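You operate a simulated robot arm through the tools that you are given. There is no shell and no other tool. Be economical: measure what you need, move in short steps, check, and stop when the job is done.

You are at the controls of a simulated robot arm. One attempt, no reset.

Task
Rest the green saucepan on the green mat; warm the orange one as the card says.
Fine: carry the hot green one by its handle, leave both handles turned in; set the large ring to the card's heat till the soup steams, then turn it off.

Only the result counts: the job must be done as asked and must still hold three seconds after the hand-in. Knocking over, shifting, dropping, spilling or breaking anything else fails it.

Robot
A 6-joint arm with a two-finger parallel gripper, fixed in place. Base frame: the origin is at the foot of the arm, x ahead of it, y to its left, z up; the work surface is at about z = 91. Readings come in cm, rad, newtons and seconds.
With the tool pointing down near the work surface it reaches from about 24 to 62 cm from the base axis. Its first joint turns from -1.152 to 1.152 rad. Payload 2.7 kg.
The TCP is the grasp point between the finger pads, 2.3 cm short of the fingertips. In the tool frame z runs along the fingers and y along their closing line. Largest opening 9.4 cm; finger width 3.8, thickness 1; the body of the gripper, 5.4 by 9.6 cm, starts 3.9 cm behind the TCP.
Orientation is that of the tool frame in the base frame, as [roll, pitch, yaw] about the fixed x, y, z axes, in that order (R = Rz(yaw) Ry(pitch) Rx(roll)). With the fingers straight down and closing along the base's y, the tool's x points along the base's -x, its y along +y and its z along -z.

Tools
- The arm moves only by the tool move_arm. Its argument "plan" is a list of rows, each a list of 3 entries, a list of its own where there are three numbers: the shift along the base's x, y, z in cm, then the turn, a rotation vector about the base's x, y, z in rad, then the opening in per cent of the stroke, from 0 (shut) to 100 (fully open). In form: [[[x, y, z], [rx, ry, rz], gripper], ...]. A call has 1 to 20 rows; each row is the pose to reach, as a shift and turn from the pose commanded when the call began. Rows are played at 5 a second. More than 5 cm and 0.15 rad between two rows, or a gripper value outside its range, and nothing of the call is played. A pose out of reach is approached as far as the arm can. The call stops where the force on the tool passes 40 N (or 10 N more than at its start, if that is more) or the arm is blocked; 0.2 s more then pass. The fingers move at their own pace (about 4.5 cm/s each) and stop on an object; they squeeze with about 27 N. The grip force told is the motor's: it shows also when the fingers shut on nothing. Time passes only in rows, and 0.2 s behind the last, so rows that repeat a pose let the fingers close. It gives the time, the measured TCP pose, the force on the tool (base axes), the opening and the grip force at its end, in the units of the frame above (readings bear some noise).
- Cameras (640 x 400 px; columns grow to the right, rows downward): "scene" is fixed at [10.45, -47.82, 138.02]; the picture's right is [0.34, -0.94, 0.00], its down [-0.71, -0.26, -0.66] and it looks along [0.62, 0.22, -0.75] (base axes); focal length 218 px, centre (320, 200). "wrist" rides on the gripper at [8.6, 1.6, -7.4] in the tool frame; the picture's right is [-0.18, 0.98, 0.00], its down [-0.58, -0.11, -0.81] and it looks along [-0.79, -0.15, 0.59] (tool axes); focal length 243 px, centre (320, 200). There is no depth. A picture from a camera that has moved, and an enlarged one, comes with that camera's place and axes in the base frame and with its lens. The place of the scene camera against the robot may be out by one fixed shift of up to 1.2 cm in any direction.
- grab_frame(camera): a new picture of that camera. It takes no simulated time.
- close_up(camera, box): a new picture of the part [left, top, right, bottom] of that camera's present view, enlarged. It takes no simulated time.
- finish_job(): hands the job in; it is judged then, once.

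Work in short steps. Places have to be worked out from the pictures, the camera data and where the tool is seen: move nearer, look again, correct. Check each grasp and each placing, and mend what went wrong. You have 120 turns and 84 pictures in all, those below and enlarged ones among them. Open the gripper and draw the arm clear of the work before you hand the job in, unless the task says otherwise; then end with one line.

The tools are called as a command line: name --argument value ..., lists and objects as JSON in quotes. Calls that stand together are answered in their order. move_arm: Moves the arm, as the interface text tells. Its arguments: {"type":"object","properties":{"plan":{"type":"array"}},"required":["plan"]} The other tools are called the same way: grab_frame (camera) takes a picture; close_up (camera, box) takes an enlarged picture of a part of a camera's view; finish_job () hands the job in.

At the start:

```text
time_s: 0.0
tcp_pos: [36.15, -8.73, 118.92]
tcp_rot: [-3.141, 0.0, 3.141]
wrist_force: [-0.3, -0.3, 0.8]
opening: 9.38
gripper_force: 0.0
```

scene: 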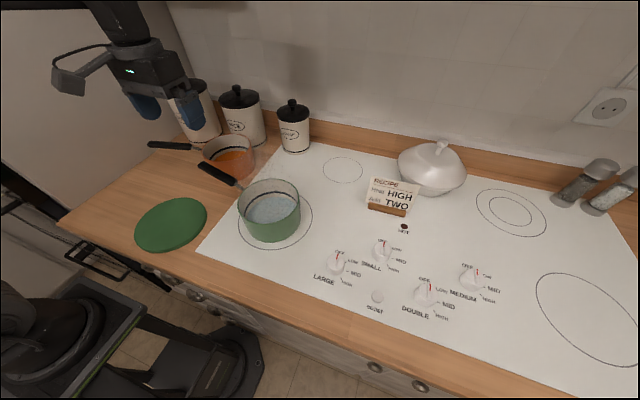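
wrist: 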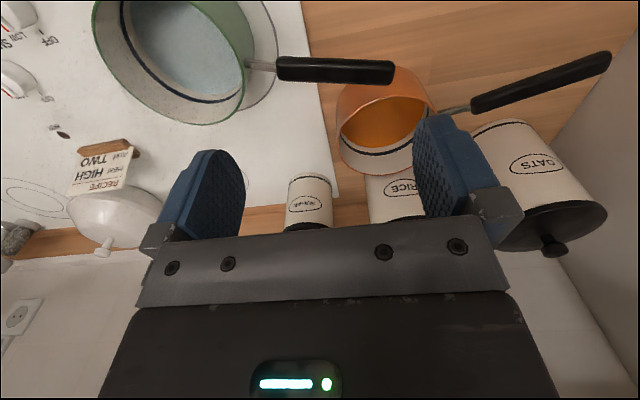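

I start by reading the card and the knobs up close.

close_up --camera "scene" --box '[350, 165, 430, 215]'

close_up --camera "scene" --box '[300, 215, 508, 345]'

close_up --camera "scene" --box '[120, 110, 344, 250]'

```text
8.00 times, centred on (390, 190) of scene
camera zoom: at [10.45, -47.82, 138.02], right [0.34, -0.94, 0.0], down [-0.71, -0.26, -0.66], along [0.62, 0.22, -0.75], focal length 1743 px, centre (-240, 280)
```

zoom: 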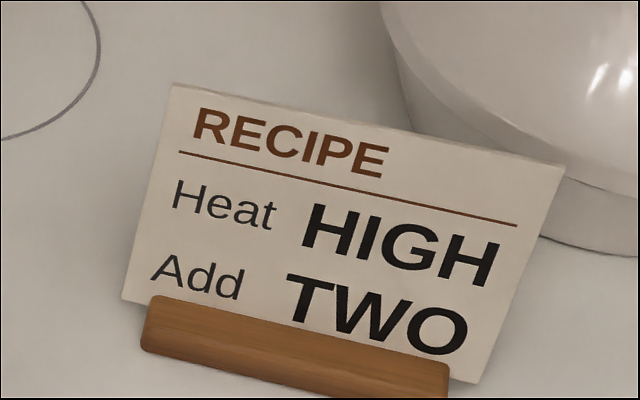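

```text
3.08 times, centred on (404, 280) of scene
camera zoom: at [10.45, -47.82, 138.02], right [0.34, -0.94, 0.0], down [-0.71, -0.26, -0.66], along [0.62, 0.22, -0.75], focal length 670 px, centre (62, -46)
```

zoom: 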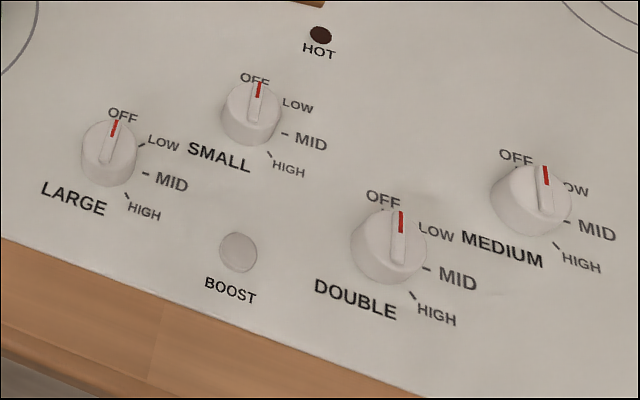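

```text
2.86 times, centred on (232, 180) of scene
camera zoom: at [10.45, -47.82, 138.02], right [0.34, -0.94, 0.0], down [-0.71, -0.26, -0.66], along [0.62, 0.22, -0.75], focal length 622 px, centre (571, 257)
```

zoom: 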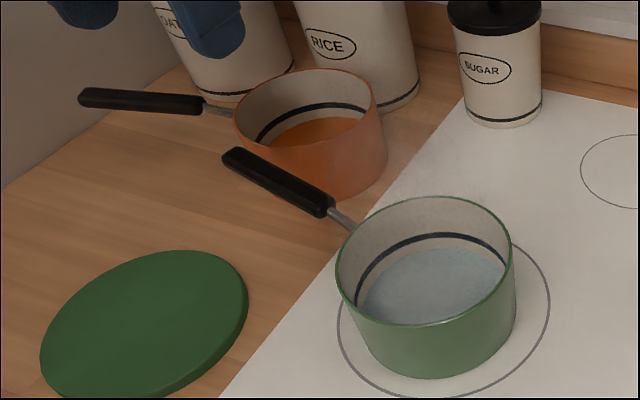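

The card says HIGH. The green pan sits on the large front-left ring, with its handle running about from (39,-13.7) to (41.5,-1.8) at z≈100. I turn the gripper to close across the handle and come above it.

move_arm --plan '[[[0.3, -0.2, 0], [0, 0, -0.1475], 100], [[0.6, -0.5, 0], [0, 0, -0.295], 100], [[0.9, -0.7, 0], [0, 0, -0.4425], 100], [[1.2, -0.9, 0], [0, 0, -0.59], 100], [[1.5, -1.2, 0], [0, 0, -0.7375], 100], [[1.8, -1.5, 0], [0, 0, -0.885], 100], [[2.1, -1.7, 0], [0, 0, -1.0325], 100], [[2.4, -2.0, -1], [0, 0, -1.18], 100], [[2.7, -2.3, -2], [0, 0, -1.3275], 100], [[3, -2.5, -3], [0, 0, -1.475], 100], [[3.2, -2.8, -4], [0, 0, -1.6225], 100], [[3.2, -2.8, -5], [0, 0, -1.77], 100]]'

grab_frame --camera "wrist"

grab_frame --camera "scene"

```text
time_s: 2.6
tcp_pos: [39.23, -11.55, 113.9]
tcp_rot: [3.141, 0.001, 1.367]
wrist_force: [-0.1, 0.2, -0.4]
opening: 9.4
gripper_force: 0.1
```

```text
78 pictures are left
camera wrist: at [42.53, -3.5, 121.37], right [0.93, -0.38, 0.0], down [-0.22, -0.55, 0.81], along [-0.31, -0.75, -0.59], focal length 243 px, centre (320, 200)
```

wrist: 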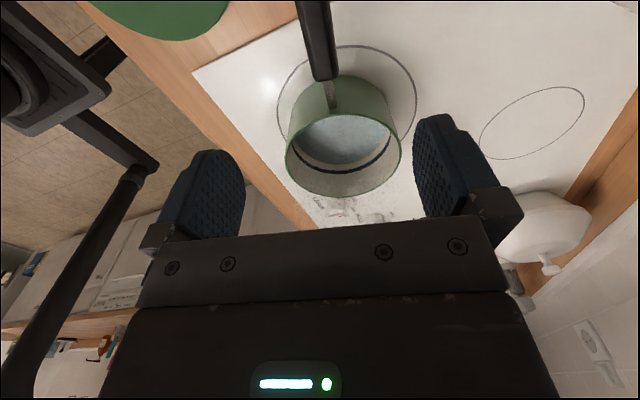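

```text
77 pictures are left
```

scene: 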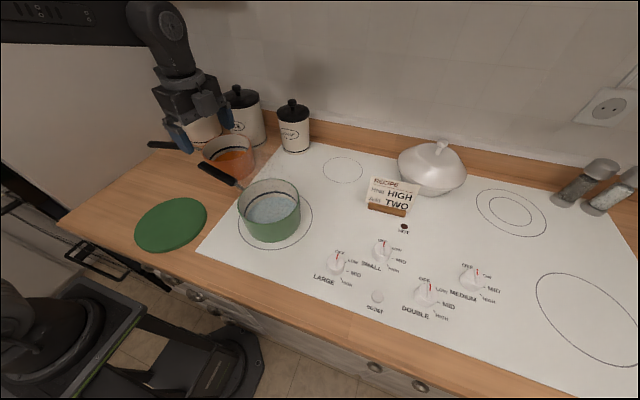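

The handle lies under the open fingers (x≈39.0 at y=-12). I descend, close, and check.

move_arm --plan '[[[-0.1, -0.3, -4], [0, 0, 0], 100], [[-0.2, -0.5, -8], [0, 0, 0], 100], [[-0.2, -0.5, -11], [0, 0, 0], 100], [[-0.2, -0.5, -14], [0, 0, 0], 100], [[-0.2, -0.5, -14], [0, 0, 0], 100]]'

close_up --camera "scene" --box '[120, 90, 344, 230]'

grab_frame --camera "wrist"

```text
time_s: 3.8
tcp_pos: [39.14, -11.93, 99.99]
tcp_rot: [-3.14, 0.002, 1.371]
wrist_force: [0.7, -0.1, -0.2]
opening: 9.4
gripper_force: 0.0
```

```text
2.86 times, centred on (232, 160) of scene
camera zoom: at [10.45, -47.82, 138.02], right [0.34, -0.94, 0.0], down [-0.71, -0.26, -0.66], along [0.62, 0.22, -0.75], focal length 622 px, centre (571, 314)
```

zoom: 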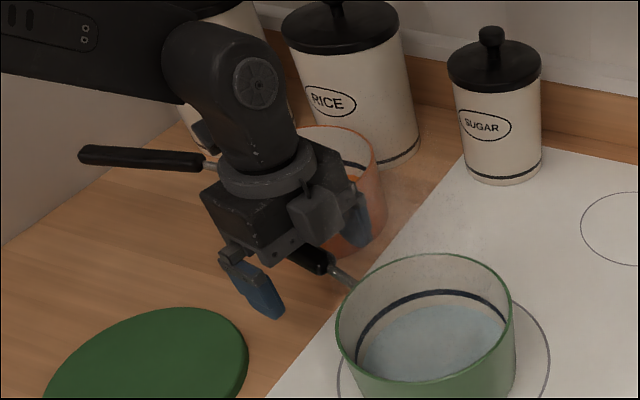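

```text
75 pictures are left
camera wrist: at [42.27, -3.83, 107.42], right [0.93, -0.38, 0.0], down [-0.22, -0.55, 0.81], along [-0.3, -0.75, -0.59], focal length 243 px, centre (320, 200)
```

wrist: 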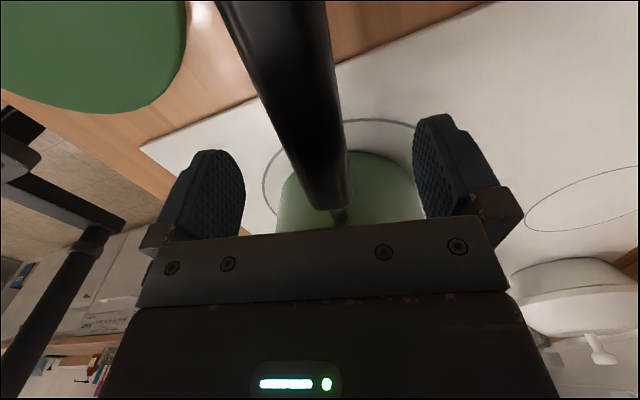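

Handle is centred between the pads and near TCP height. Closing.

move_arm --plan '[[[0, 0, 0], [0, 0, 0], 50], [[0, 0, 0], [0, 0, 0], 0], [[0, 0, 0], [0, 0, 0], 0], [[0, 0, 0], [0, 0, 0], 0], [[0, 0, 0], [0, 0, 0], 0], [[0, 0, 0], [0, 0, 0], 0], [[0, 0, 0], [0, 0, 0], 0]]'

grab_frame --camera "wrist"

```text
time_s: 5.4
tcp_pos: [39.17, -11.94, 100.13]
tcp_rot: [3.14, -0.001, 1.37]
wrist_force: [1.4, 0.2, 1.7]
opening: 2.37
gripper_force: 27.0
```

```text
74 pictures are left
camera wrist: at [42.28, -3.84, 107.47], right [0.93, -0.37, 0.0], down [-0.22, -0.55, 0.81], along [-0.3, -0.75, -0.59], focal length 243 px, centre (320, 200)
```

wrist: 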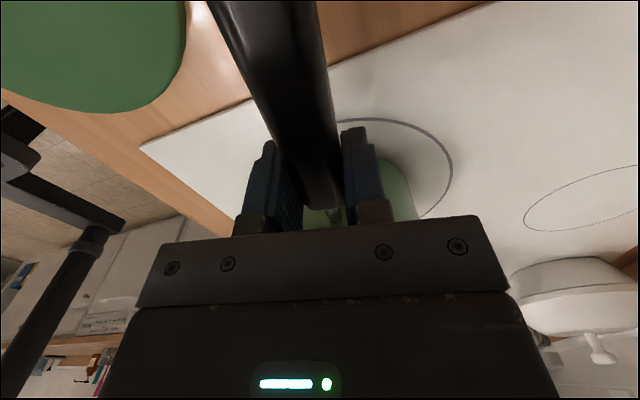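

Gripped at 2.37 cm. Small test lift.

move_arm --plan '[[[0, 0, 0.5], [0, 0, 0], 0], [[0, 0, 1], [0, 0, 0], 0], [[0, 0, 1.5], [0, 0, 0], 0], [[0, 0, 2], [0, 0, 0], 0], [[0, 0, 2.5], [0, 0, 0], 0], [[0, 0, 3], [0, 0, 0], 0], [[0, 0, 3], [0, 0, 0], 0]]'

close_up --camera "scene" --box '[120, 90, 344, 260]'

```text
time_s: 7.0
tcp_pos: [38.95, -11.84, 103.03]
tcp_rot: [-3.141, 0.0, 1.373]
wrist_force: [0.1, 0.4, -5.1]
opening: 2.36
gripper_force: 26.9
```

```text
2.35 times, centred on (232, 175) of scene
camera zoom: at [10.45, -47.82, 138.02], right [0.34, -0.94, 0.0], down [-0.71, -0.26, -0.66], along [0.62, 0.22, -0.75], focal length 513 px, centre (527, 259)
```

zoom: 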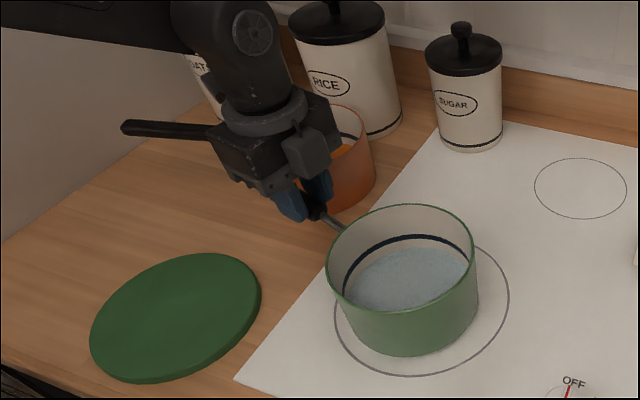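

The pan seems to be coming up level at about 5 N. I lift 3 more and check clearance.

move_arm --plan '[[[0, 0, 0.6], [0, 0, 0], 0], [[0, 0, 1.2], [0, 0, 0], 0], [[0, 0, 1.8], [0, 0, 0], 0], [[0, 0, 2.4], [0, 0, 0], 0], [[0, 0, 3], [0, 0, 0], 0], [[0, 0, 3], [0, 0, 0], 0]]'

close_up --camera "scene" --box '[120, 90, 344, 260]'

grab_frame --camera "wrist"

```text
time_s: 8.4
tcp_pos: [39.16, -11.91, 105.99]
tcp_rot: [3.141, 0.001, 1.373]
wrist_force: [0.3, -0.4, -5.5]
opening: 2.4
gripper_force: 27.1
```

```text
2.35 times, centred on (232, 175) of scene
camera zoom: at [10.45, -47.82, 138.02], right [0.34, -0.94, 0.0], down [-0.71, -0.26, -0.66], along [0.62, 0.22, -0.75], focal length 513 px, centre (527, 259)
```

zoom: 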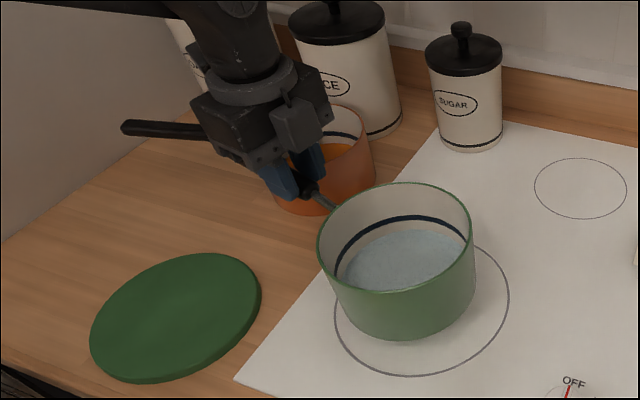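

```text
71 pictures are left
camera wrist: at [42.29, -3.93, 113.32], right [0.93, -0.38, 0.0], down [-0.22, -0.55, 0.81], along [-0.3, -0.75, -0.59], focal length 243 px, centre (320, 200)
```

wrist: 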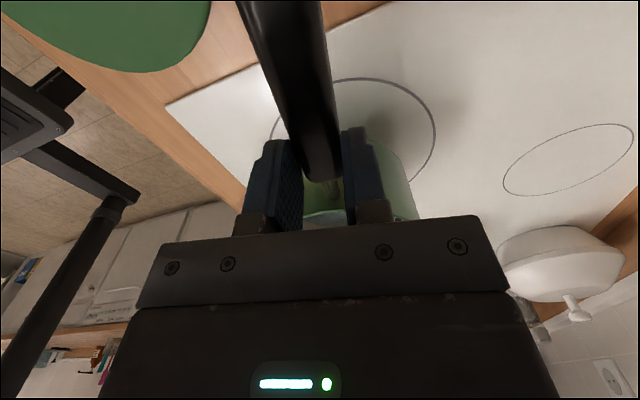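

The pan is clear and hanging level. Next I carry it slowly toward the mat, a pure translation of about (-9.9, +24) with the handle direction kept, then look before lowering.

move_arm --plan '[[[-0.2, 0.4, 0.3], [0, 0, 0], 0], [[-0.5, 1.2, 0.6], [0, 0, 0], 0], [[-1.0, 2.4, 1], [0, 0, 0], 0], [[-1.5, 3.6, 1], [0, 0, 0], 0], [[-2.0, 4.8, 1], [0, 0, 0], 0], [[-2.5, 6.1, 1], [0, 0, 0], 0], [[-3.0, 7.4, 1], [0, 0, 0], 0], [[-3.6, 8.7, 1], [0, 0, 0], 0], [[-4.1, 10.0, 1], [0, 0, 0], 0], [[-4.7, 11.4, 1], [0, 0, 0], 0], [[-5.3, 12.8, 1], [0, 0, 0], 0], [[-5.8, 14.2, 1], [0, 0, 0], 0], [[-6.4, 15.6, 1], [0, 0, 0], 0], [[-7.0, 17.0, 1], [0, 0, 0], 0], [[-7.6, 18.4, 1], [0, 0, 0], 0], [[-8.1, 19.8, 1], [0, 0, 0], 0], [[-8.7, 21.2, 1], [0, 0, 0], 0], [[-9.2, 22.4, 1], [0, 0, 0], 0], [[-9.6, 23.4, 1], [0, 0, 0], 0], [[-9.9, 24.0, 1], [0, 0, 0], 0]]'

close_up --camera "scene" --box '[60, 110, 268, 260]'

grab_frame --camera "wrist"

```text
time_s: 12.6
tcp_pos: [29.08, 12.11, 106.96]
tcp_rot: [3.141, 0.001, 1.371]
wrist_force: [-0.1, -0.1, -5.4]
opening: 2.38
gripper_force: 27.7
```

```text
2.67 times, centred on (164, 185) of scene
camera zoom: at [10.45, -47.82, 138.02], right [0.34, -0.94, 0.0], down [-0.71, -0.26, -0.66], along [0.62, 0.22, -0.75], focal length 581 px, centre (736, 240)
```

zoom: 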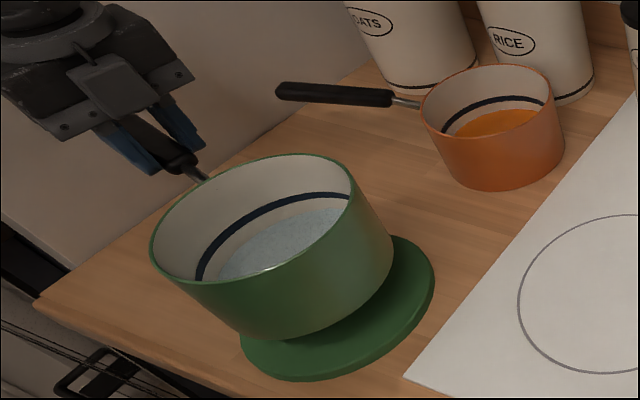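

```text
69 pictures are left
camera wrist: at [32.3, 20.12, 114.35], right [0.93, -0.38, 0.0], down [-0.22, -0.55, 0.81], along [-0.3, -0.75, -0.59], focal length 243 px, centre (320, 200)
```

wrist: 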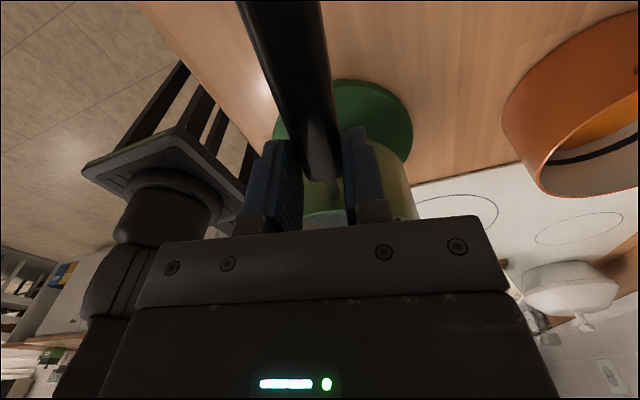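

Mat centre from the wrist view is about (27.3, 0.5), and the pan is roughly above it. I lower partway and compare again.

move_arm --plan '[[[0.1, 0, -0.7], [0, 0, 0], 0], [[0.2, 0.1, -1.4], [0, 0, 0], 0], [[0.3, 0.2, -2.1], [0, 0, 0], 0], [[0.3, 0.3, -2.8], [0, 0, 0], 0], [[0.3, 0.3, -3.5], [0, 0, 0], 0], [[0.3, 0.3, -4], [0, 0, 0], 0]]'

close_up --camera "scene" --box '[60, 130, 268, 260]'

```text
time_s: 14.0
tcp_pos: [29.36, 12.24, 103.09]
tcp_rot: [3.141, -0.002, 1.373]
wrist_force: [1.1, 0.1, -5.9]
opening: 2.38
gripper_force: 27.3
```

```text
3.08 times, centred on (164, 195) of scene
camera zoom: at [10.45, -47.82, 138.02], right [0.34, -0.94, 0.0], down [-0.71, -0.26, -0.66], along [0.62, 0.22, -0.75], focal length 670 px, centre (800, 215)
```

zoom: 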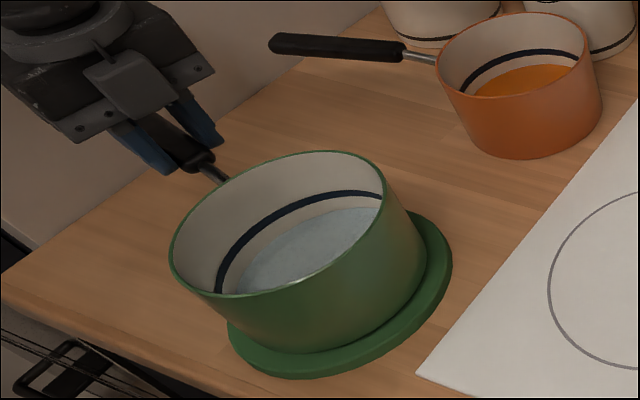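

Compared with the mat, the pan sits a little too near the front (−x). I shift +1.2 in x and lower 1.2 cm, then check again.

move_arm --plan '[[[0.4, 0.1, -0.3], [0, 0, 0], 0], [[0.8, 0.2, -0.6], [0, 0, 0], 0], [[1.2, 0.3, -0.9], [0, 0, 0], 0], [[1.2, 0.3, -1.2], [0, 0, 0], 0], [[1.2, 0.3, -1.2], [0, 0, 0], 0]]'

close_up --camera "scene" --box '[60, 130, 268, 260]'

grab_frame --camera "wrist"

```text
time_s: 15.2
tcp_pos: [30.79, 12.72, 101.8]
tcp_rot: [3.14, -0.003, 1.372]
wrist_force: [1.6, 7.1, 18.4]
opening: 2.35
gripper_force: 27.5
```

```text
3.08 times, centred on (164, 195) of scene
camera zoom: at [10.43, -47.8, 138.02], right [0.34, -0.94, 0.0], down [-0.71, -0.26, -0.66], along [0.62, 0.22, -0.75], focal length 670 px, centre (800, 215)
```

zoom: 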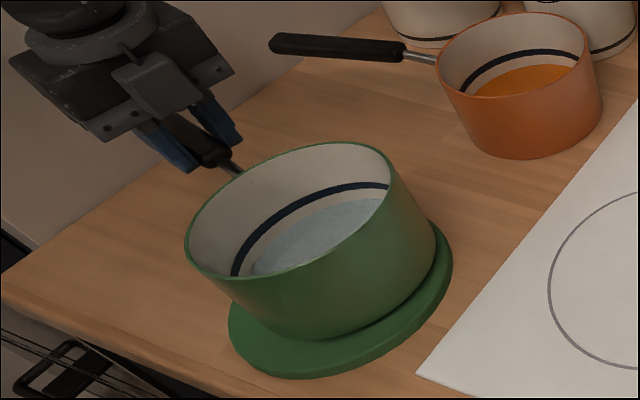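

```text
66 pictures are left
camera wrist: at [33.91, 20.71, 109.27], right [0.93, -0.37, 0.0], down [-0.23, -0.55, 0.8], along [-0.3, -0.75, -0.59], focal length 243 px, centre (320, 200)
```

wrist: 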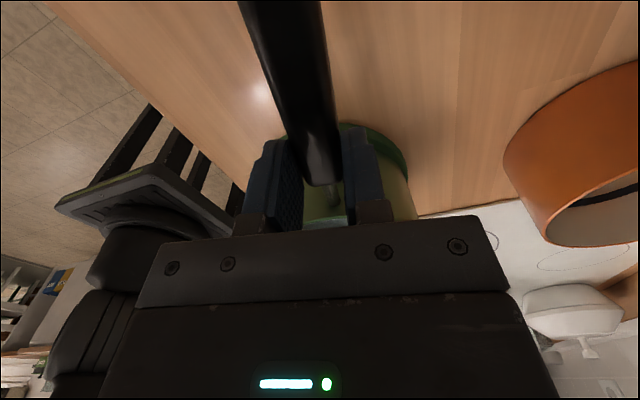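

The far edge of the pan touched the mat (force +18 N). Now it sits about 1 cm too far back, so I ease up, come back 0.9 in x, and lower until it lies level.

move_arm --plan '[[[0, 0, 0.6], [0, 0, 0], 0], [[-0.4, -0.1, 0.6], [0, 0, 0], 0], [[-0.9, -0.2, 0.5], [0, 0, 0], 0], [[-0.9, -0.2, 0.2], [0, 0, 0], 0], [[-0.9, -0.2, 0], [0, 0, 0], 0], [[-0.9, -0.2, -0.2], [0, 0, 0], 0]]'

close_up --camera "scene" --box '[60, 130, 268, 260]'

```text
time_s: 16.6
tcp_pos: [29.94, 12.45, 101.63]
tcp_rot: [3.139, -0.002, 1.371]
wrist_force: [-3.8, 4.9, 18.6]
opening: 2.38
gripper_force: 27.3
```

```text
3.08 times, centred on (164, 195) of scene
camera zoom: at [10.42, -47.81, 138.02], right [0.34, -0.94, 0.0], down [-0.71, -0.26, -0.66], along [0.62, 0.22, -0.75], focal length 670 px, centre (800, 215)
```

zoom: 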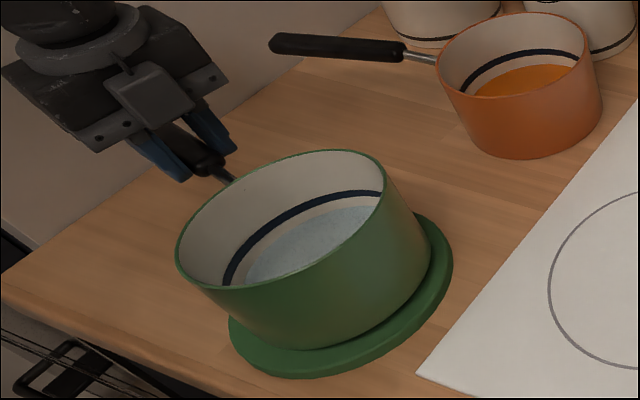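

Pan is well centred on the mat. I press down gently to level it.

move_arm --plan '[[[0, 0, -0.15], [0, 0, 0], 0], [[0, 0, -0.3], [0, 0, 0], 0], [[0, 0, -0.45], [0, 0, 0], 0], [[0, 0, -0.6], [0, 0, 0], 0], [[0, 0, -0.6], [0, 0, 0], 0]]'

close_up --camera "scene" --box '[60, 130, 268, 260]'

```text
time_s: 17.8
tcp_pos: [29.83, 12.46, 100.99]
tcp_rot: [3.14, 0.0, 1.372]
wrist_force: [0.5, 4.0, 27.3]
opening: 2.36
gripper_force: 26.8
```

```text
3.08 times, centred on (164, 195) of scene
camera zoom: at [10.42, -47.81, 138.02], right [0.34, -0.94, 0.0], down [-0.71, -0.26, -0.66], along [0.62, 0.22, -0.75], focal length 670 px, centre (800, 215)
```

zoom: 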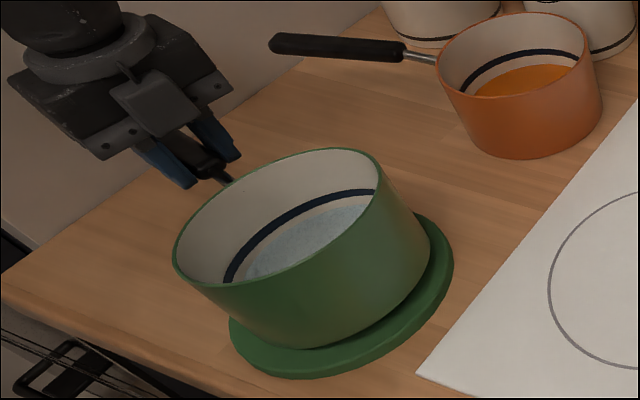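

Near level now (grasp height plus mat thickness). Open and rise straight up.

move_arm --plan '[[[0, 0, 0], [0, 0, 0], 40], [[0, 0, 0], [0, 0, 0], 70], [[0, 0, 0], [0, 0, 0], 100], [[0, 0, 0], [0, 0, 0], 100], [[0, 0, 0], [0, 0, 0], 100], [[0, 0, 2], [0, 0, 0], 100], [[0, 0, 5], [0, 0, 0], 100], [[0, 0, 9], [0, 0, 0], 100], [[0, 0, 13], [0, 0, 0], 100], [[0, 0, 17], [0, 0, 0], 100]]'

close_up --camera "scene" --box '[60, 110, 268, 260]'

grab_frame --camera "wrist"

```text
time_s: 20.0
tcp_pos: [29.96, 12.52, 118.0]
tcp_rot: [-3.139, -0.002, 1.373]
wrist_force: [0.3, 1.0, -0.6]
opening: 9.4
gripper_force: 0.0
```

```text
2.67 times, centred on (164, 185) of scene
camera zoom: at [10.45, -47.82, 138.02], right [0.34, -0.94, 0.0], down [-0.71, -0.26, -0.66], along [0.62, 0.22, -0.75], focal length 581 px, centre (736, 240)
```

zoom: 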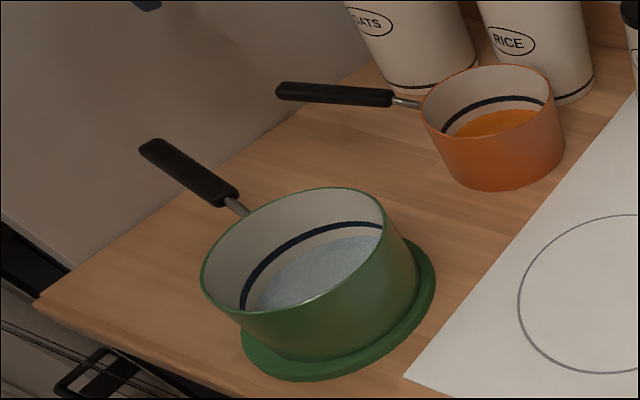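

```text
62 pictures are left
camera wrist: at [33.11, 20.47, 125.34], right [0.93, -0.38, 0.0], down [-0.22, -0.55, 0.81], along [-0.3, -0.75, -0.59], focal length 243 px, centre (320, 200)
```

wrist: 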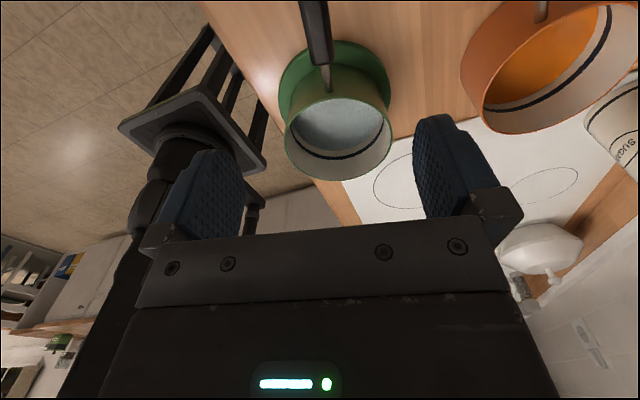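

The green pan rests centred on the mat. The orange handle runs from about (46.9,7) to (43.6,19.6), so I go above its pan end and turn to close across it.

move_arm --plan '[[[2.7, -0.5, 0], [0, 0, 0.08], 100], [[5.4, -1, 0], [0, 0, 0.16], 100], [[8.1, -1.6, 0], [0, 0, 0.24], 100], [[10.8, -2.1, 0], [0, 0, 0.32], 100], [[13.5, -2.6, -2], [0, 0, 0.4], 100], [[16.3, -3.1, -5], [0, 0, 0.46], 100], [[16.3, -3.1, -5], [0, 0, 0.46], 100]]'

grab_frame --camera "wrist"

close_up --camera "scene" --box '[60, 80, 300, 250]'

```text
time_s: 21.6
tcp_pos: [46.02, 9.16, 112.78]
tcp_rot: [-3.141, 0.0, 1.833]
wrist_force: [-0.4, -0.9, 0.0]
opening: 9.41
gripper_force: 0.0
```

```text
61 pictures are left
camera wrist: at [45.16, 17.9, 120.26], right [1.0, 0.08, 0.0], down [0.04, -0.59, 0.81], along [0.06, -0.8, -0.59], focal length 243 px, centre (320, 200)
```

wrist: 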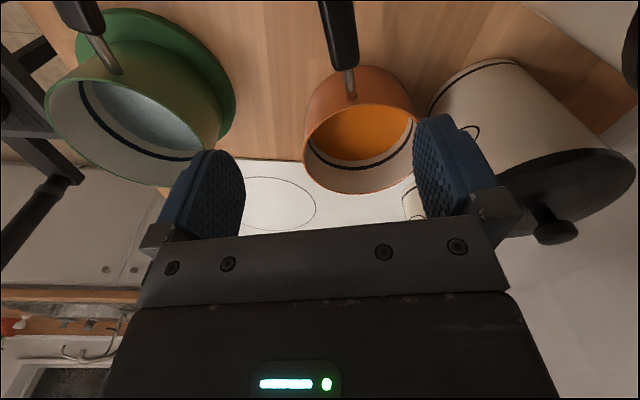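

```text
2.35 times, centred on (180, 165) of scene
camera zoom: at [10.45, -47.82, 138.02], right [0.34, -0.94, 0.0], down [-0.71, -0.26, -0.66], along [0.62, 0.22, -0.75], focal length 513 px, centre (649, 282)
```

zoom: 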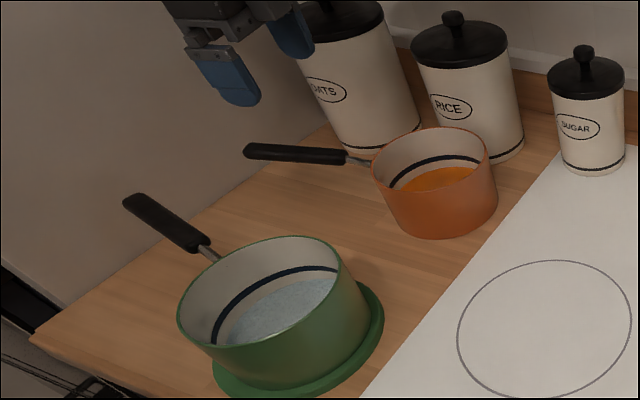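

The handle's pan end is at about (48,8.4), running 105°. I shift to (47.4,10.5) and descend to z=100.

move_arm --plan '[[[0.7, 0.7, -3], [0, 0, 0], 100], [[1.4, 1.3, -6], [0, 0, 0], 100], [[1.4, 1.3, -9], [0, 0, 0], 100], [[1.4, 1.3, -12.5], [0, 0, 0], 100], [[1.4, 1.3, -12.5], [0, 0, 0], 100]]'

grab_frame --camera "wrist"

```text
time_s: 22.8
tcp_pos: [47.31, 10.56, 100.35]
tcp_rot: [3.141, -0.001, 1.832]
wrist_force: [0.6, -0.4, 0.6]
opening: 9.39
gripper_force: 0.0
```

```text
59 pictures are left
camera wrist: at [46.6, 19.29, 107.76], right [1.0, 0.08, 0.0], down [0.04, -0.59, 0.81], along [0.06, -0.8, -0.59], focal length 243 px, centre (320, 200)
```

wrist: 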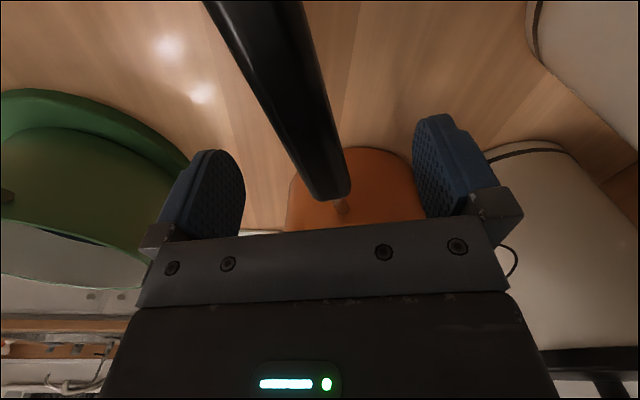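

Aligned. Close and check.

move_arm --plan '[[[0, 0, 0], [0, 0, 0], 50], [[0, 0, 0], [0, 0, 0], 0], [[0, 0, 0], [0, 0, 0], 0], [[0, 0, 0], [0, 0, 0], 0], [[0, 0, 0], [0, 0, 0], 0], [[0, 0, 0], [0, 0, 0], 0], [[0, 0, 0.5], [0, 0, 0], 0], [[0, 0, 1], [0, 0, 0], 0], [[0, 0, 1.5], [0, 0, 0], 0], [[0, 0, 2], [0, 0, 0], 0], [[0, 0, 3], [0, 0, 0], 0], [[0, 0, 4], [0, 0, 0], 0], [[0, 0, 5], [0, 0, 0], 0], [[0, 0, 5], [0, 0, 0], 0]]'

close_up --camera "scene" --box '[100, 80, 340, 250]'

grab_frame --camera "wrist"

```text
time_s: 25.8
tcp_pos: [47.52, 10.51, 105.45]
tcp_rot: [3.14, 0.001, 1.83]
wrist_force: [0.2, -0.2, -5.7]
opening: 2.4
gripper_force: 27.2
```

```text
2.35 times, centred on (220, 165) of scene
camera zoom: at [10.46, -47.82, 138.02], right [0.34, -0.94, 0.0], down [-0.71, -0.26, -0.66], along [0.62, 0.22, -0.75], focal length 513 px, centre (555, 282)
```

zoom: 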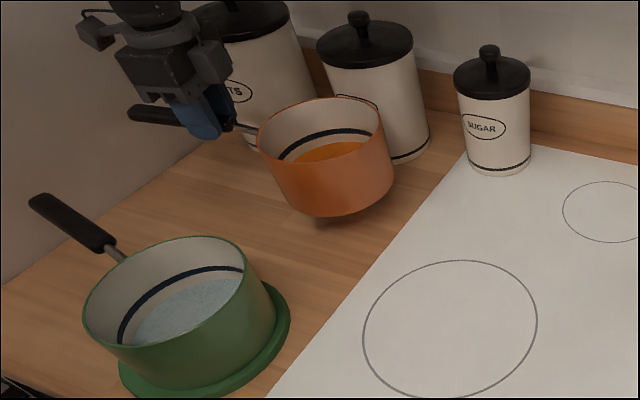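

```text
57 pictures are left
camera wrist: at [46.75, 19.21, 112.75], right [1.0, 0.08, 0.0], down [0.04, -0.59, 0.81], along [0.06, -0.8, -0.59], focal length 243 px, centre (320, 200)
```

wrist: 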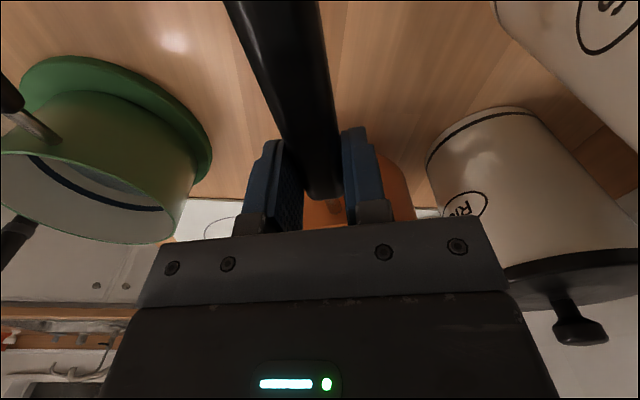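

Orange pan is lifted cleanly. I carry it to the ring, turning it to a 60° handle direction (inward, away from the green pan) on the way.

move_arm --plan '[[[0, -0.5, 0.4], [0, 0, 0], 0], [[-0.1, -1.5, 0.8], [0, 0, -0.03], 0], [[-0.3, -2.8, 1], [0, 0, -0.08], 0], [[-0.5, -4.2, 1], [0, 0, -0.13], 0], [[-0.8, -5.6, 1], [0, 0, -0.18], 0], [[-1, -7, 1], [0, 0, -0.23], 0], [[-1.2, -8.4, 1], [0, 0, -0.28], 0], [[-1.5, -9.8, 1], [0, 0, -0.33], 0], [[-1.7, -11.2, 1], [0, 0, -0.38], 0], [[-1.9, -12.6, 1], [0, 0, -0.43], 0], [[-2.2, -14, 1], [0, 0, -0.48], 0], [[-2.4, -15.4, 1], [0, 0, -0.53], 0], [[-2.7, -16.8, 1], [0, 0, -0.58], 0], [[-2.9, -18.2, 1], [0, 0, -0.62], 0], [[-3.2, -19.6, 1], [0, 0, -0.66], 0], [[-3.4, -21, 1], [0, 0, -0.7], 0], [[-3.7, -22.4, 1], [0, 0, -0.74], 0], [[-3.9, -23.8, 1], [0, 0, -0.77], 0], [[-4, -24.7, 1], [0, 0, -0.785], 0], [[-4.1, -25.1, 1], [0, 0, -0.785], 0]]'

close_up --camera "scene" --box '[140, 100, 348, 260]'

grab_frame --camera "wrist"

```text
time_s: 30.0
tcp_pos: [43.34, -14.48, 106.44]
tcp_rot: [-3.142, 0.0, 1.046]
wrist_force: [-0.3, -0.5, -5.8]
opening: 2.39
gripper_force: 26.8
```

```text
2.50 times, centred on (244, 180) of scene
camera zoom: at [10.45, -47.82, 138.02], right [0.34, -0.94, 0.0], down [-0.71, -0.26, -0.66], along [0.62, 0.22, -0.75], focal length 545 px, centre (510, 250)
```

zoom: 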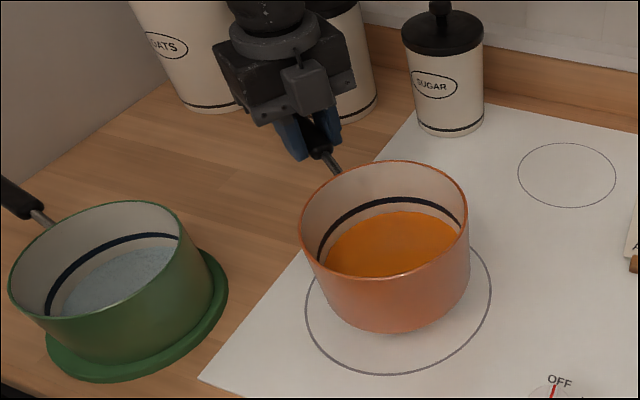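

```text
55 pictures are left
camera wrist: at [48.96, -7.96, 113.81], right [0.76, -0.65, 0.0], down [-0.39, -0.45, 0.81], along [-0.53, -0.61, -0.59], focal length 243 px, centre (320, 200)
```

wrist: 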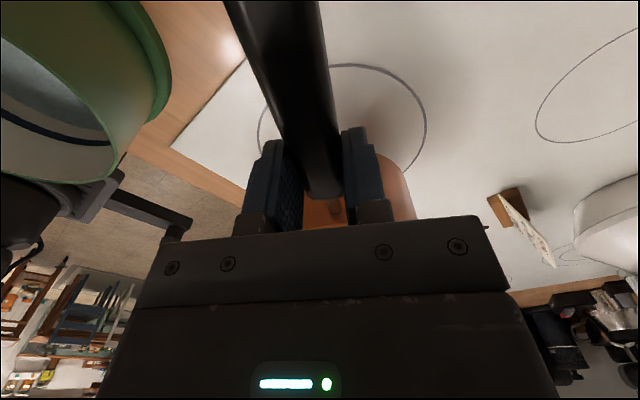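

Pan hangs almost over the ring. Lower most of the way and compare.

move_arm --plan '[[[0.1, 0, -0.8], [0, 0, 0], 0], [[0.2, 0.1, -1.6], [0, 0, 0], 0], [[0.3, 0.1, -2.4], [0, 0, 0], 0], [[0.4, 0.2, -3.2], [0, 0, 0], 0], [[0.4, 0.2, -4], [0, 0, 0], 0], [[0.4, 0.2, -4.5], [0, 0, 0], 0], [[0.4, 0.2, -4.8], [0, 0, 0], 0]]'

close_up --camera "scene" --box '[140, 100, 348, 260]'

grab_frame --camera "wrist"

```text
time_s: 31.6
tcp_pos: [43.87, -14.29, 101.56]
tcp_rot: [3.141, 0.001, 1.045]
wrist_force: [-0.1, 0.0, -5.3]
opening: 2.36
gripper_force: 27.1
```

```text
2.50 times, centred on (244, 180) of scene
camera zoom: at [10.45, -47.82, 138.02], right [0.34, -0.94, 0.0], down [-0.71, -0.26, -0.66], along [0.62, 0.22, -0.75], focal length 545 px, centre (510, 250)
```

zoom: 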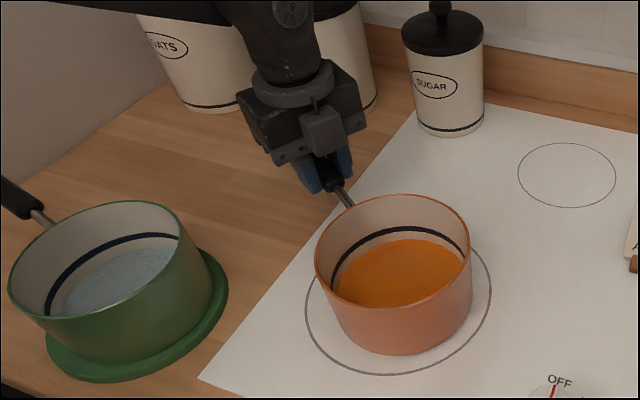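

```text
53 pictures are left
camera wrist: at [49.45, -7.71, 108.99], right [0.76, -0.65, 0.0], down [-0.39, -0.45, 0.81], along [-0.53, -0.61, -0.59], focal length 243 px, centre (320, 200)
```

wrist: 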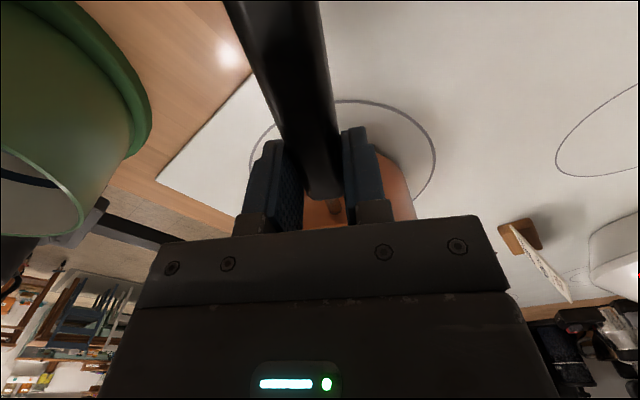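

Well centred. I shift slightly back (+0.5) and lower to contact.

move_arm --plan '[[[0.2, 0.1, -0.2], [0, 0, 0], 0], [[0.4, 0.2, -0.4], [0, 0, 0], 0], [[0.4, 0.2, -0.6], [0, 0, 0], 0], [[0.4, 0.2, -0.8], [0, 0, 0], 0], [[0.4, 0.2, -1.0], [0, 0, 0], 0], [[0.4, 0.2, -1.2], [0, 0, 0], 0], [[0.4, 0.2, -1.2], [0, 0, 0], 0]]'

close_up --camera "scene" --box '[140, 100, 348, 260]'

```text
time_s: 33.2
tcp_pos: [44.29, -14.03, 100.45]
tcp_rot: [3.139, -0.002, 1.047]
wrist_force: [4.3, 8.6, 20.3]
opening: 2.38
gripper_force: 26.8
```

```text
2.50 times, centred on (244, 180) of scene
camera zoom: at [10.43, -47.78, 138.03], right [0.34, -0.94, 0.0], down [-0.71, -0.26, -0.66], along [0.62, 0.22, -0.75], focal length 545 px, centre (510, 250)
```

zoom: 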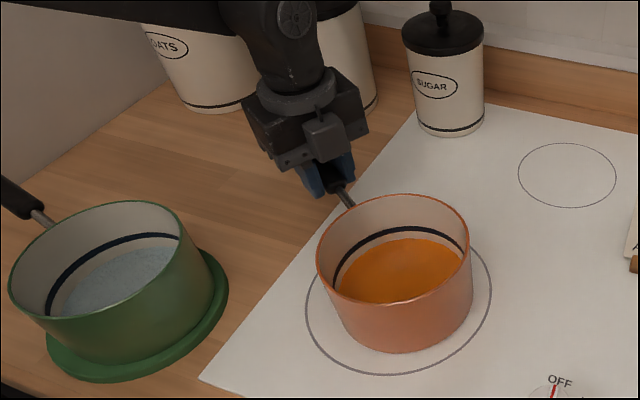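

Down on the ring, centred and at grasp height. Release and rise.

move_arm --plan '[[[0, 0, -0.1], [0, 0, 0], 30], [[0, 0, -0.1], [0, 0, 0], 70], [[0, 0, -0.1], [0, 0, 0], 100], [[0, 0, -0.1], [0, 0, 0], 100], [[0, 0, 0], [0, 0, 0], 100], [[0, 0, 2], [0, 0, 0], 100], [[0, 0, 5], [0, 0, 0], 100], [[0, 0, 9], [0, 0, 0], 100], [[0, 0, 13], [0, 0, 0], 100]]'

grab_frame --camera "scene"

grab_frame --camera "wrist"

close_up --camera "scene" --box '[300, 230, 380, 290]'

```text
time_s: 35.2
tcp_pos: [44.26, -14.21, 113.69]
tcp_rot: [-3.141, 0.0, 1.046]
wrist_force: [-0.7, 0.2, 0.3]
opening: 9.4
gripper_force: 0.0
```

```text
51 pictures are left
```

scene: 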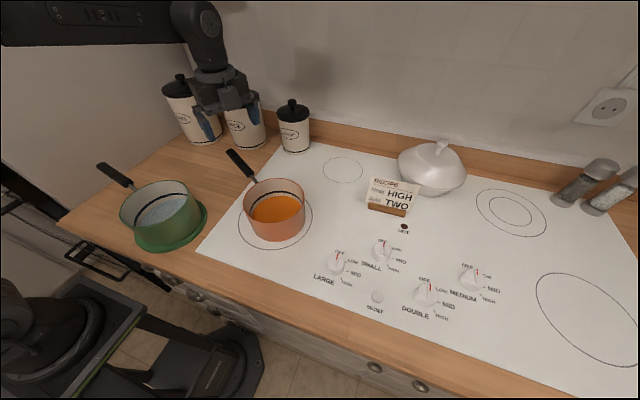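

```text
50 pictures are left
camera wrist: at [49.9, -7.62, 120.98], right [0.76, -0.65, 0.0], down [-0.38, -0.45, 0.81], along [-0.53, -0.61, -0.59], focal length 243 px, centre (320, 200)
```

wrist: 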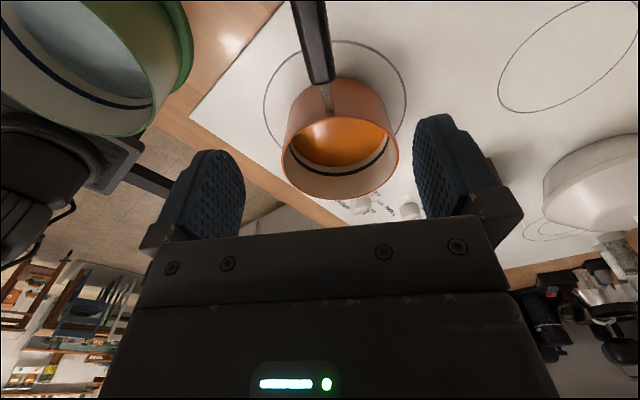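

```text
6.67 times, centred on (340, 260) of scene
camera zoom: at [10.45, -47.82, 138.02], right [0.34, -0.94, 0.0], down [-0.71, -0.26, -0.66], along [0.62, 0.22, -0.75], focal length 1452 px, centre (187, -200)
```

zoom: 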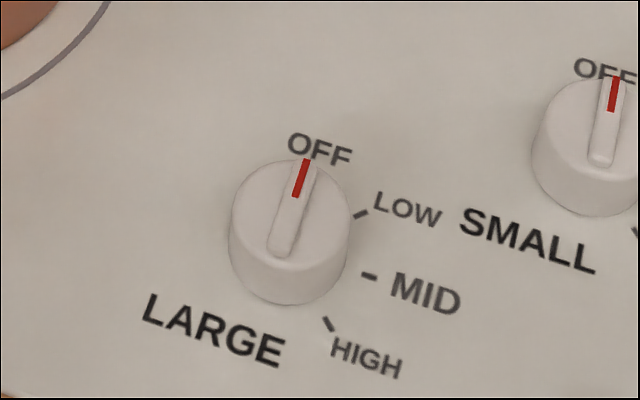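

Both pans placed well. The LARGE knob (≈4 cm diameter) is near (29.2,-44.4) after scene correction, pointing at OFF (+x), with HIGH 135° clockwise from there. I go above it at a yaw that leaves room for the turn.

move_arm --plan '[[[-1.5, -3, 0], [0, 0, 0.14], 100], [[-3, -6, 0], [0, 0, 0.28], 100], [[-4.5, -9, 0], [0, 0, 0.42], 100], [[-6, -12, 0], [0, 0, 0.56], 100], [[-7.5, -15, 0], [0, 0, 0.7], 100], [[-9, -18, 0], [0, 0, 0.84], 100], [[-10.5, -21, 0], [0, 0, 0.98], 100], [[-12, -24, 0], [0, 0, 1.12], 100], [[-13.5, -27, 0], [0, 0, 1.26], 100], [[-15, -30, -2], [0, 0, 1.396], 100], [[-15, -30, -5], [0, 0, 1.396], 100], [[-15, -30, -7], [0, 0, 1.396], 100]]'

grab_frame --camera "wrist"

close_up --camera "scene" --box '[240, 150, 432, 310]'

```text
time_s: 37.8
tcp_pos: [29.08, -44.11, 106.56]
tcp_rot: [-3.14, 0.0, 2.442]
wrist_force: [-0.3, 0.0, -0.4]
opening: 9.37
gripper_force: 0.0
```

```text
48 pictures are left
camera wrist: at [23.41, -37.33, 113.92], right [0.77, 0.63, 0.0], down [0.38, -0.46, 0.81], along [0.51, -0.62, -0.59], focal length 243 px, centre (320, 200)
```

wrist: 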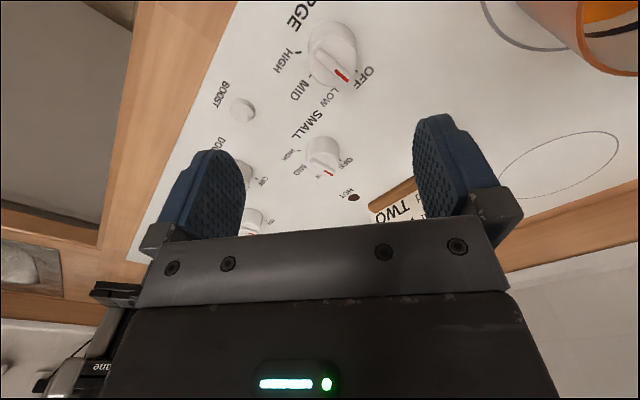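

```text
2.50 times, centred on (336, 230) of scene
camera zoom: at [10.45, -47.82, 138.02], right [0.34, -0.94, 0.0], down [-0.71, -0.26, -0.66], along [0.62, 0.22, -0.75], focal length 545 px, centre (280, 125)
```

zoom: 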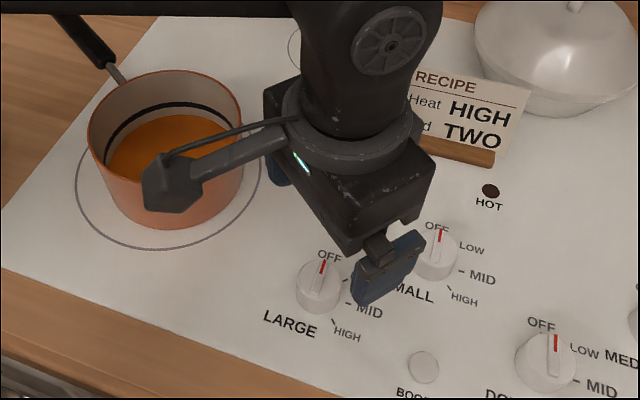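

Wrist view puts the knob centre at (29.8,-43.4). I shift there and descend.

move_arm --plan '[[[0.4, 0.4, -2.5], [0, 0, 0], 100], [[0.7, 0.7, -5], [0, 0, 0], 100], [[0.7, 0.7, -7], [0, 0, 0], 100], [[0.7, 0.7, -7], [0, 0, 0], 100]]'

grab_frame --camera "wrist"

close_up --camera "scene" --box '[280, 190, 408, 290]'

```text
time_s: 38.8
tcp_pos: [29.85, -43.43, 99.54]
tcp_rot: [-3.141, 0.0, 2.442]
wrist_force: [0.2, 0.4, -0.3]
opening: 9.37
gripper_force: 0.0
```

```text
46 pictures are left
camera wrist: at [24.14, -36.67, 106.92], right [0.77, 0.63, 0.0], down [0.37, -0.46, 0.81], along [0.51, -0.62, -0.59], focal length 243 px, centre (320, 200)
```

wrist: 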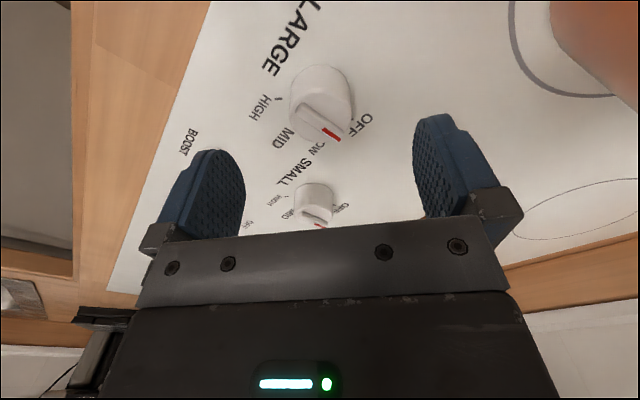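

```text
4.00 times, centred on (344, 240) of scene
camera zoom: at [10.45, -47.82, 138.02], right [0.34, -0.94, 0.0], down [-0.71, -0.26, -0.66], along [0.62, 0.22, -0.75], focal length 871 px, centre (224, 40)
```

zoom: 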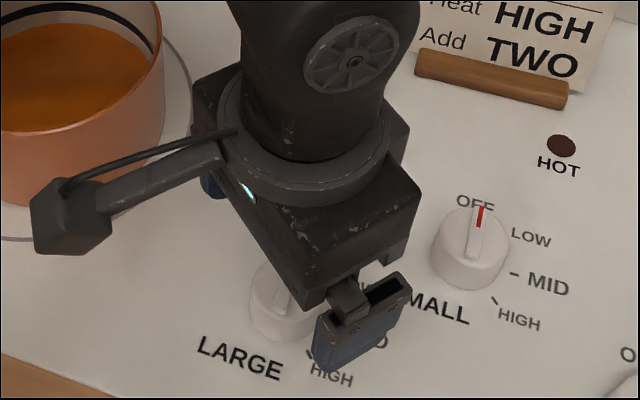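

Knob centre refined to (30.0,-43.6). Down to z≈94 and close on it.

move_arm --plan '[[[0.15, -0.15, -2], [0, 0, 0], 100], [[0.15, -0.15, -4], [0, 0, 0], 100], [[0.15, -0.15, -5.4], [0, 0, 0], 100], [[0.15, -0.15, -5.4], [0, 0, 0], 70], [[0.15, -0.15, -5.4], [0, 0, 0], 40], [[0.15, -0.15, -5.4], [0, 0, 0], 20], [[0.15, -0.15, -5.4], [0, 0, 0], 20], [[0.15, -0.15, -5.4], [0, 0, 0], 20], [[0.15, -0.15, -5.4], [0, 0, 0], 20]]'

grab_frame --camera "wrist"

```text
time_s: 40.8
tcp_pos: [30.17, -43.41, 94.01]
tcp_rot: [3.141, -0.001, 2.441]
wrist_force: [1.1, 1.3, -1.9]
opening: 3.86
gripper_force: 45.5
```

```text
44 pictures are left
camera wrist: at [24.31, -36.84, 101.5], right [0.77, 0.63, 0.0], down [0.37, -0.46, 0.81], along [0.51, -0.62, -0.59], focal length 243 px, centre (320, 200)
```

wrist: 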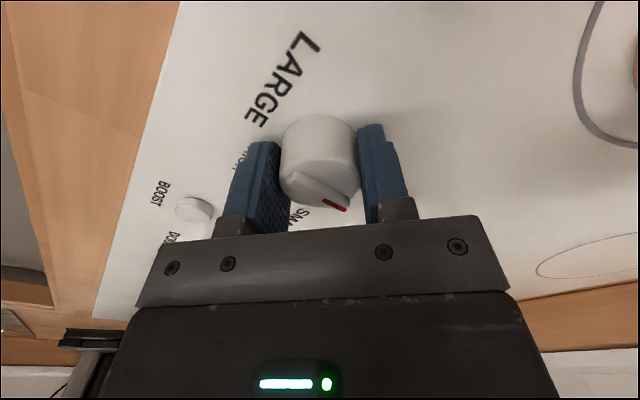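

Firm grip at 3.86 cm and I can see the pointer. First, a partial clockwise turn to check the knob follows.

move_arm --plan '[[[0, 0, 0], [0, 0, -0.13], 20], [[0, 0, 0], [0, 0, -0.26], 20], [[0, 0, 0], [0, 0, -0.39], 20], [[0, 0, 0], [0, 0, -0.52], 20]]'

grab_frame --camera "wrist"

```text
time_s: 41.8
tcp_pos: [30.02, -43.52, 94.11]
tcp_rot: [-3.141, -0.001, 1.919]
wrist_force: [-2.3, 3.3, 8.7]
opening: 3.84
gripper_force: 45.0
```

```text
43 pictures are left
camera wrist: at [28.44, -34.97, 101.49], right [0.99, 0.16, 0.0], down [0.1, -0.58, 0.81], along [0.13, -0.8, -0.59], focal length 243 px, centre (320, 200)
```

wrist: 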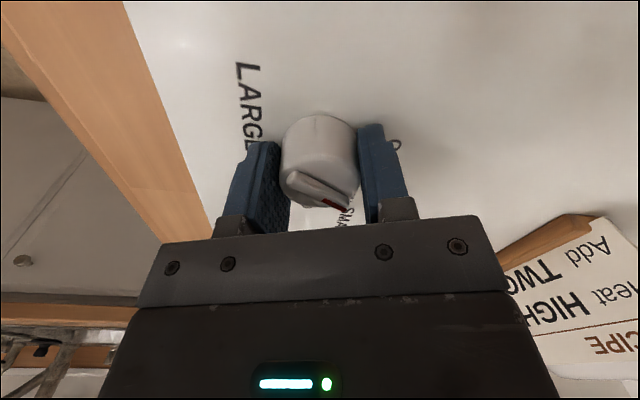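

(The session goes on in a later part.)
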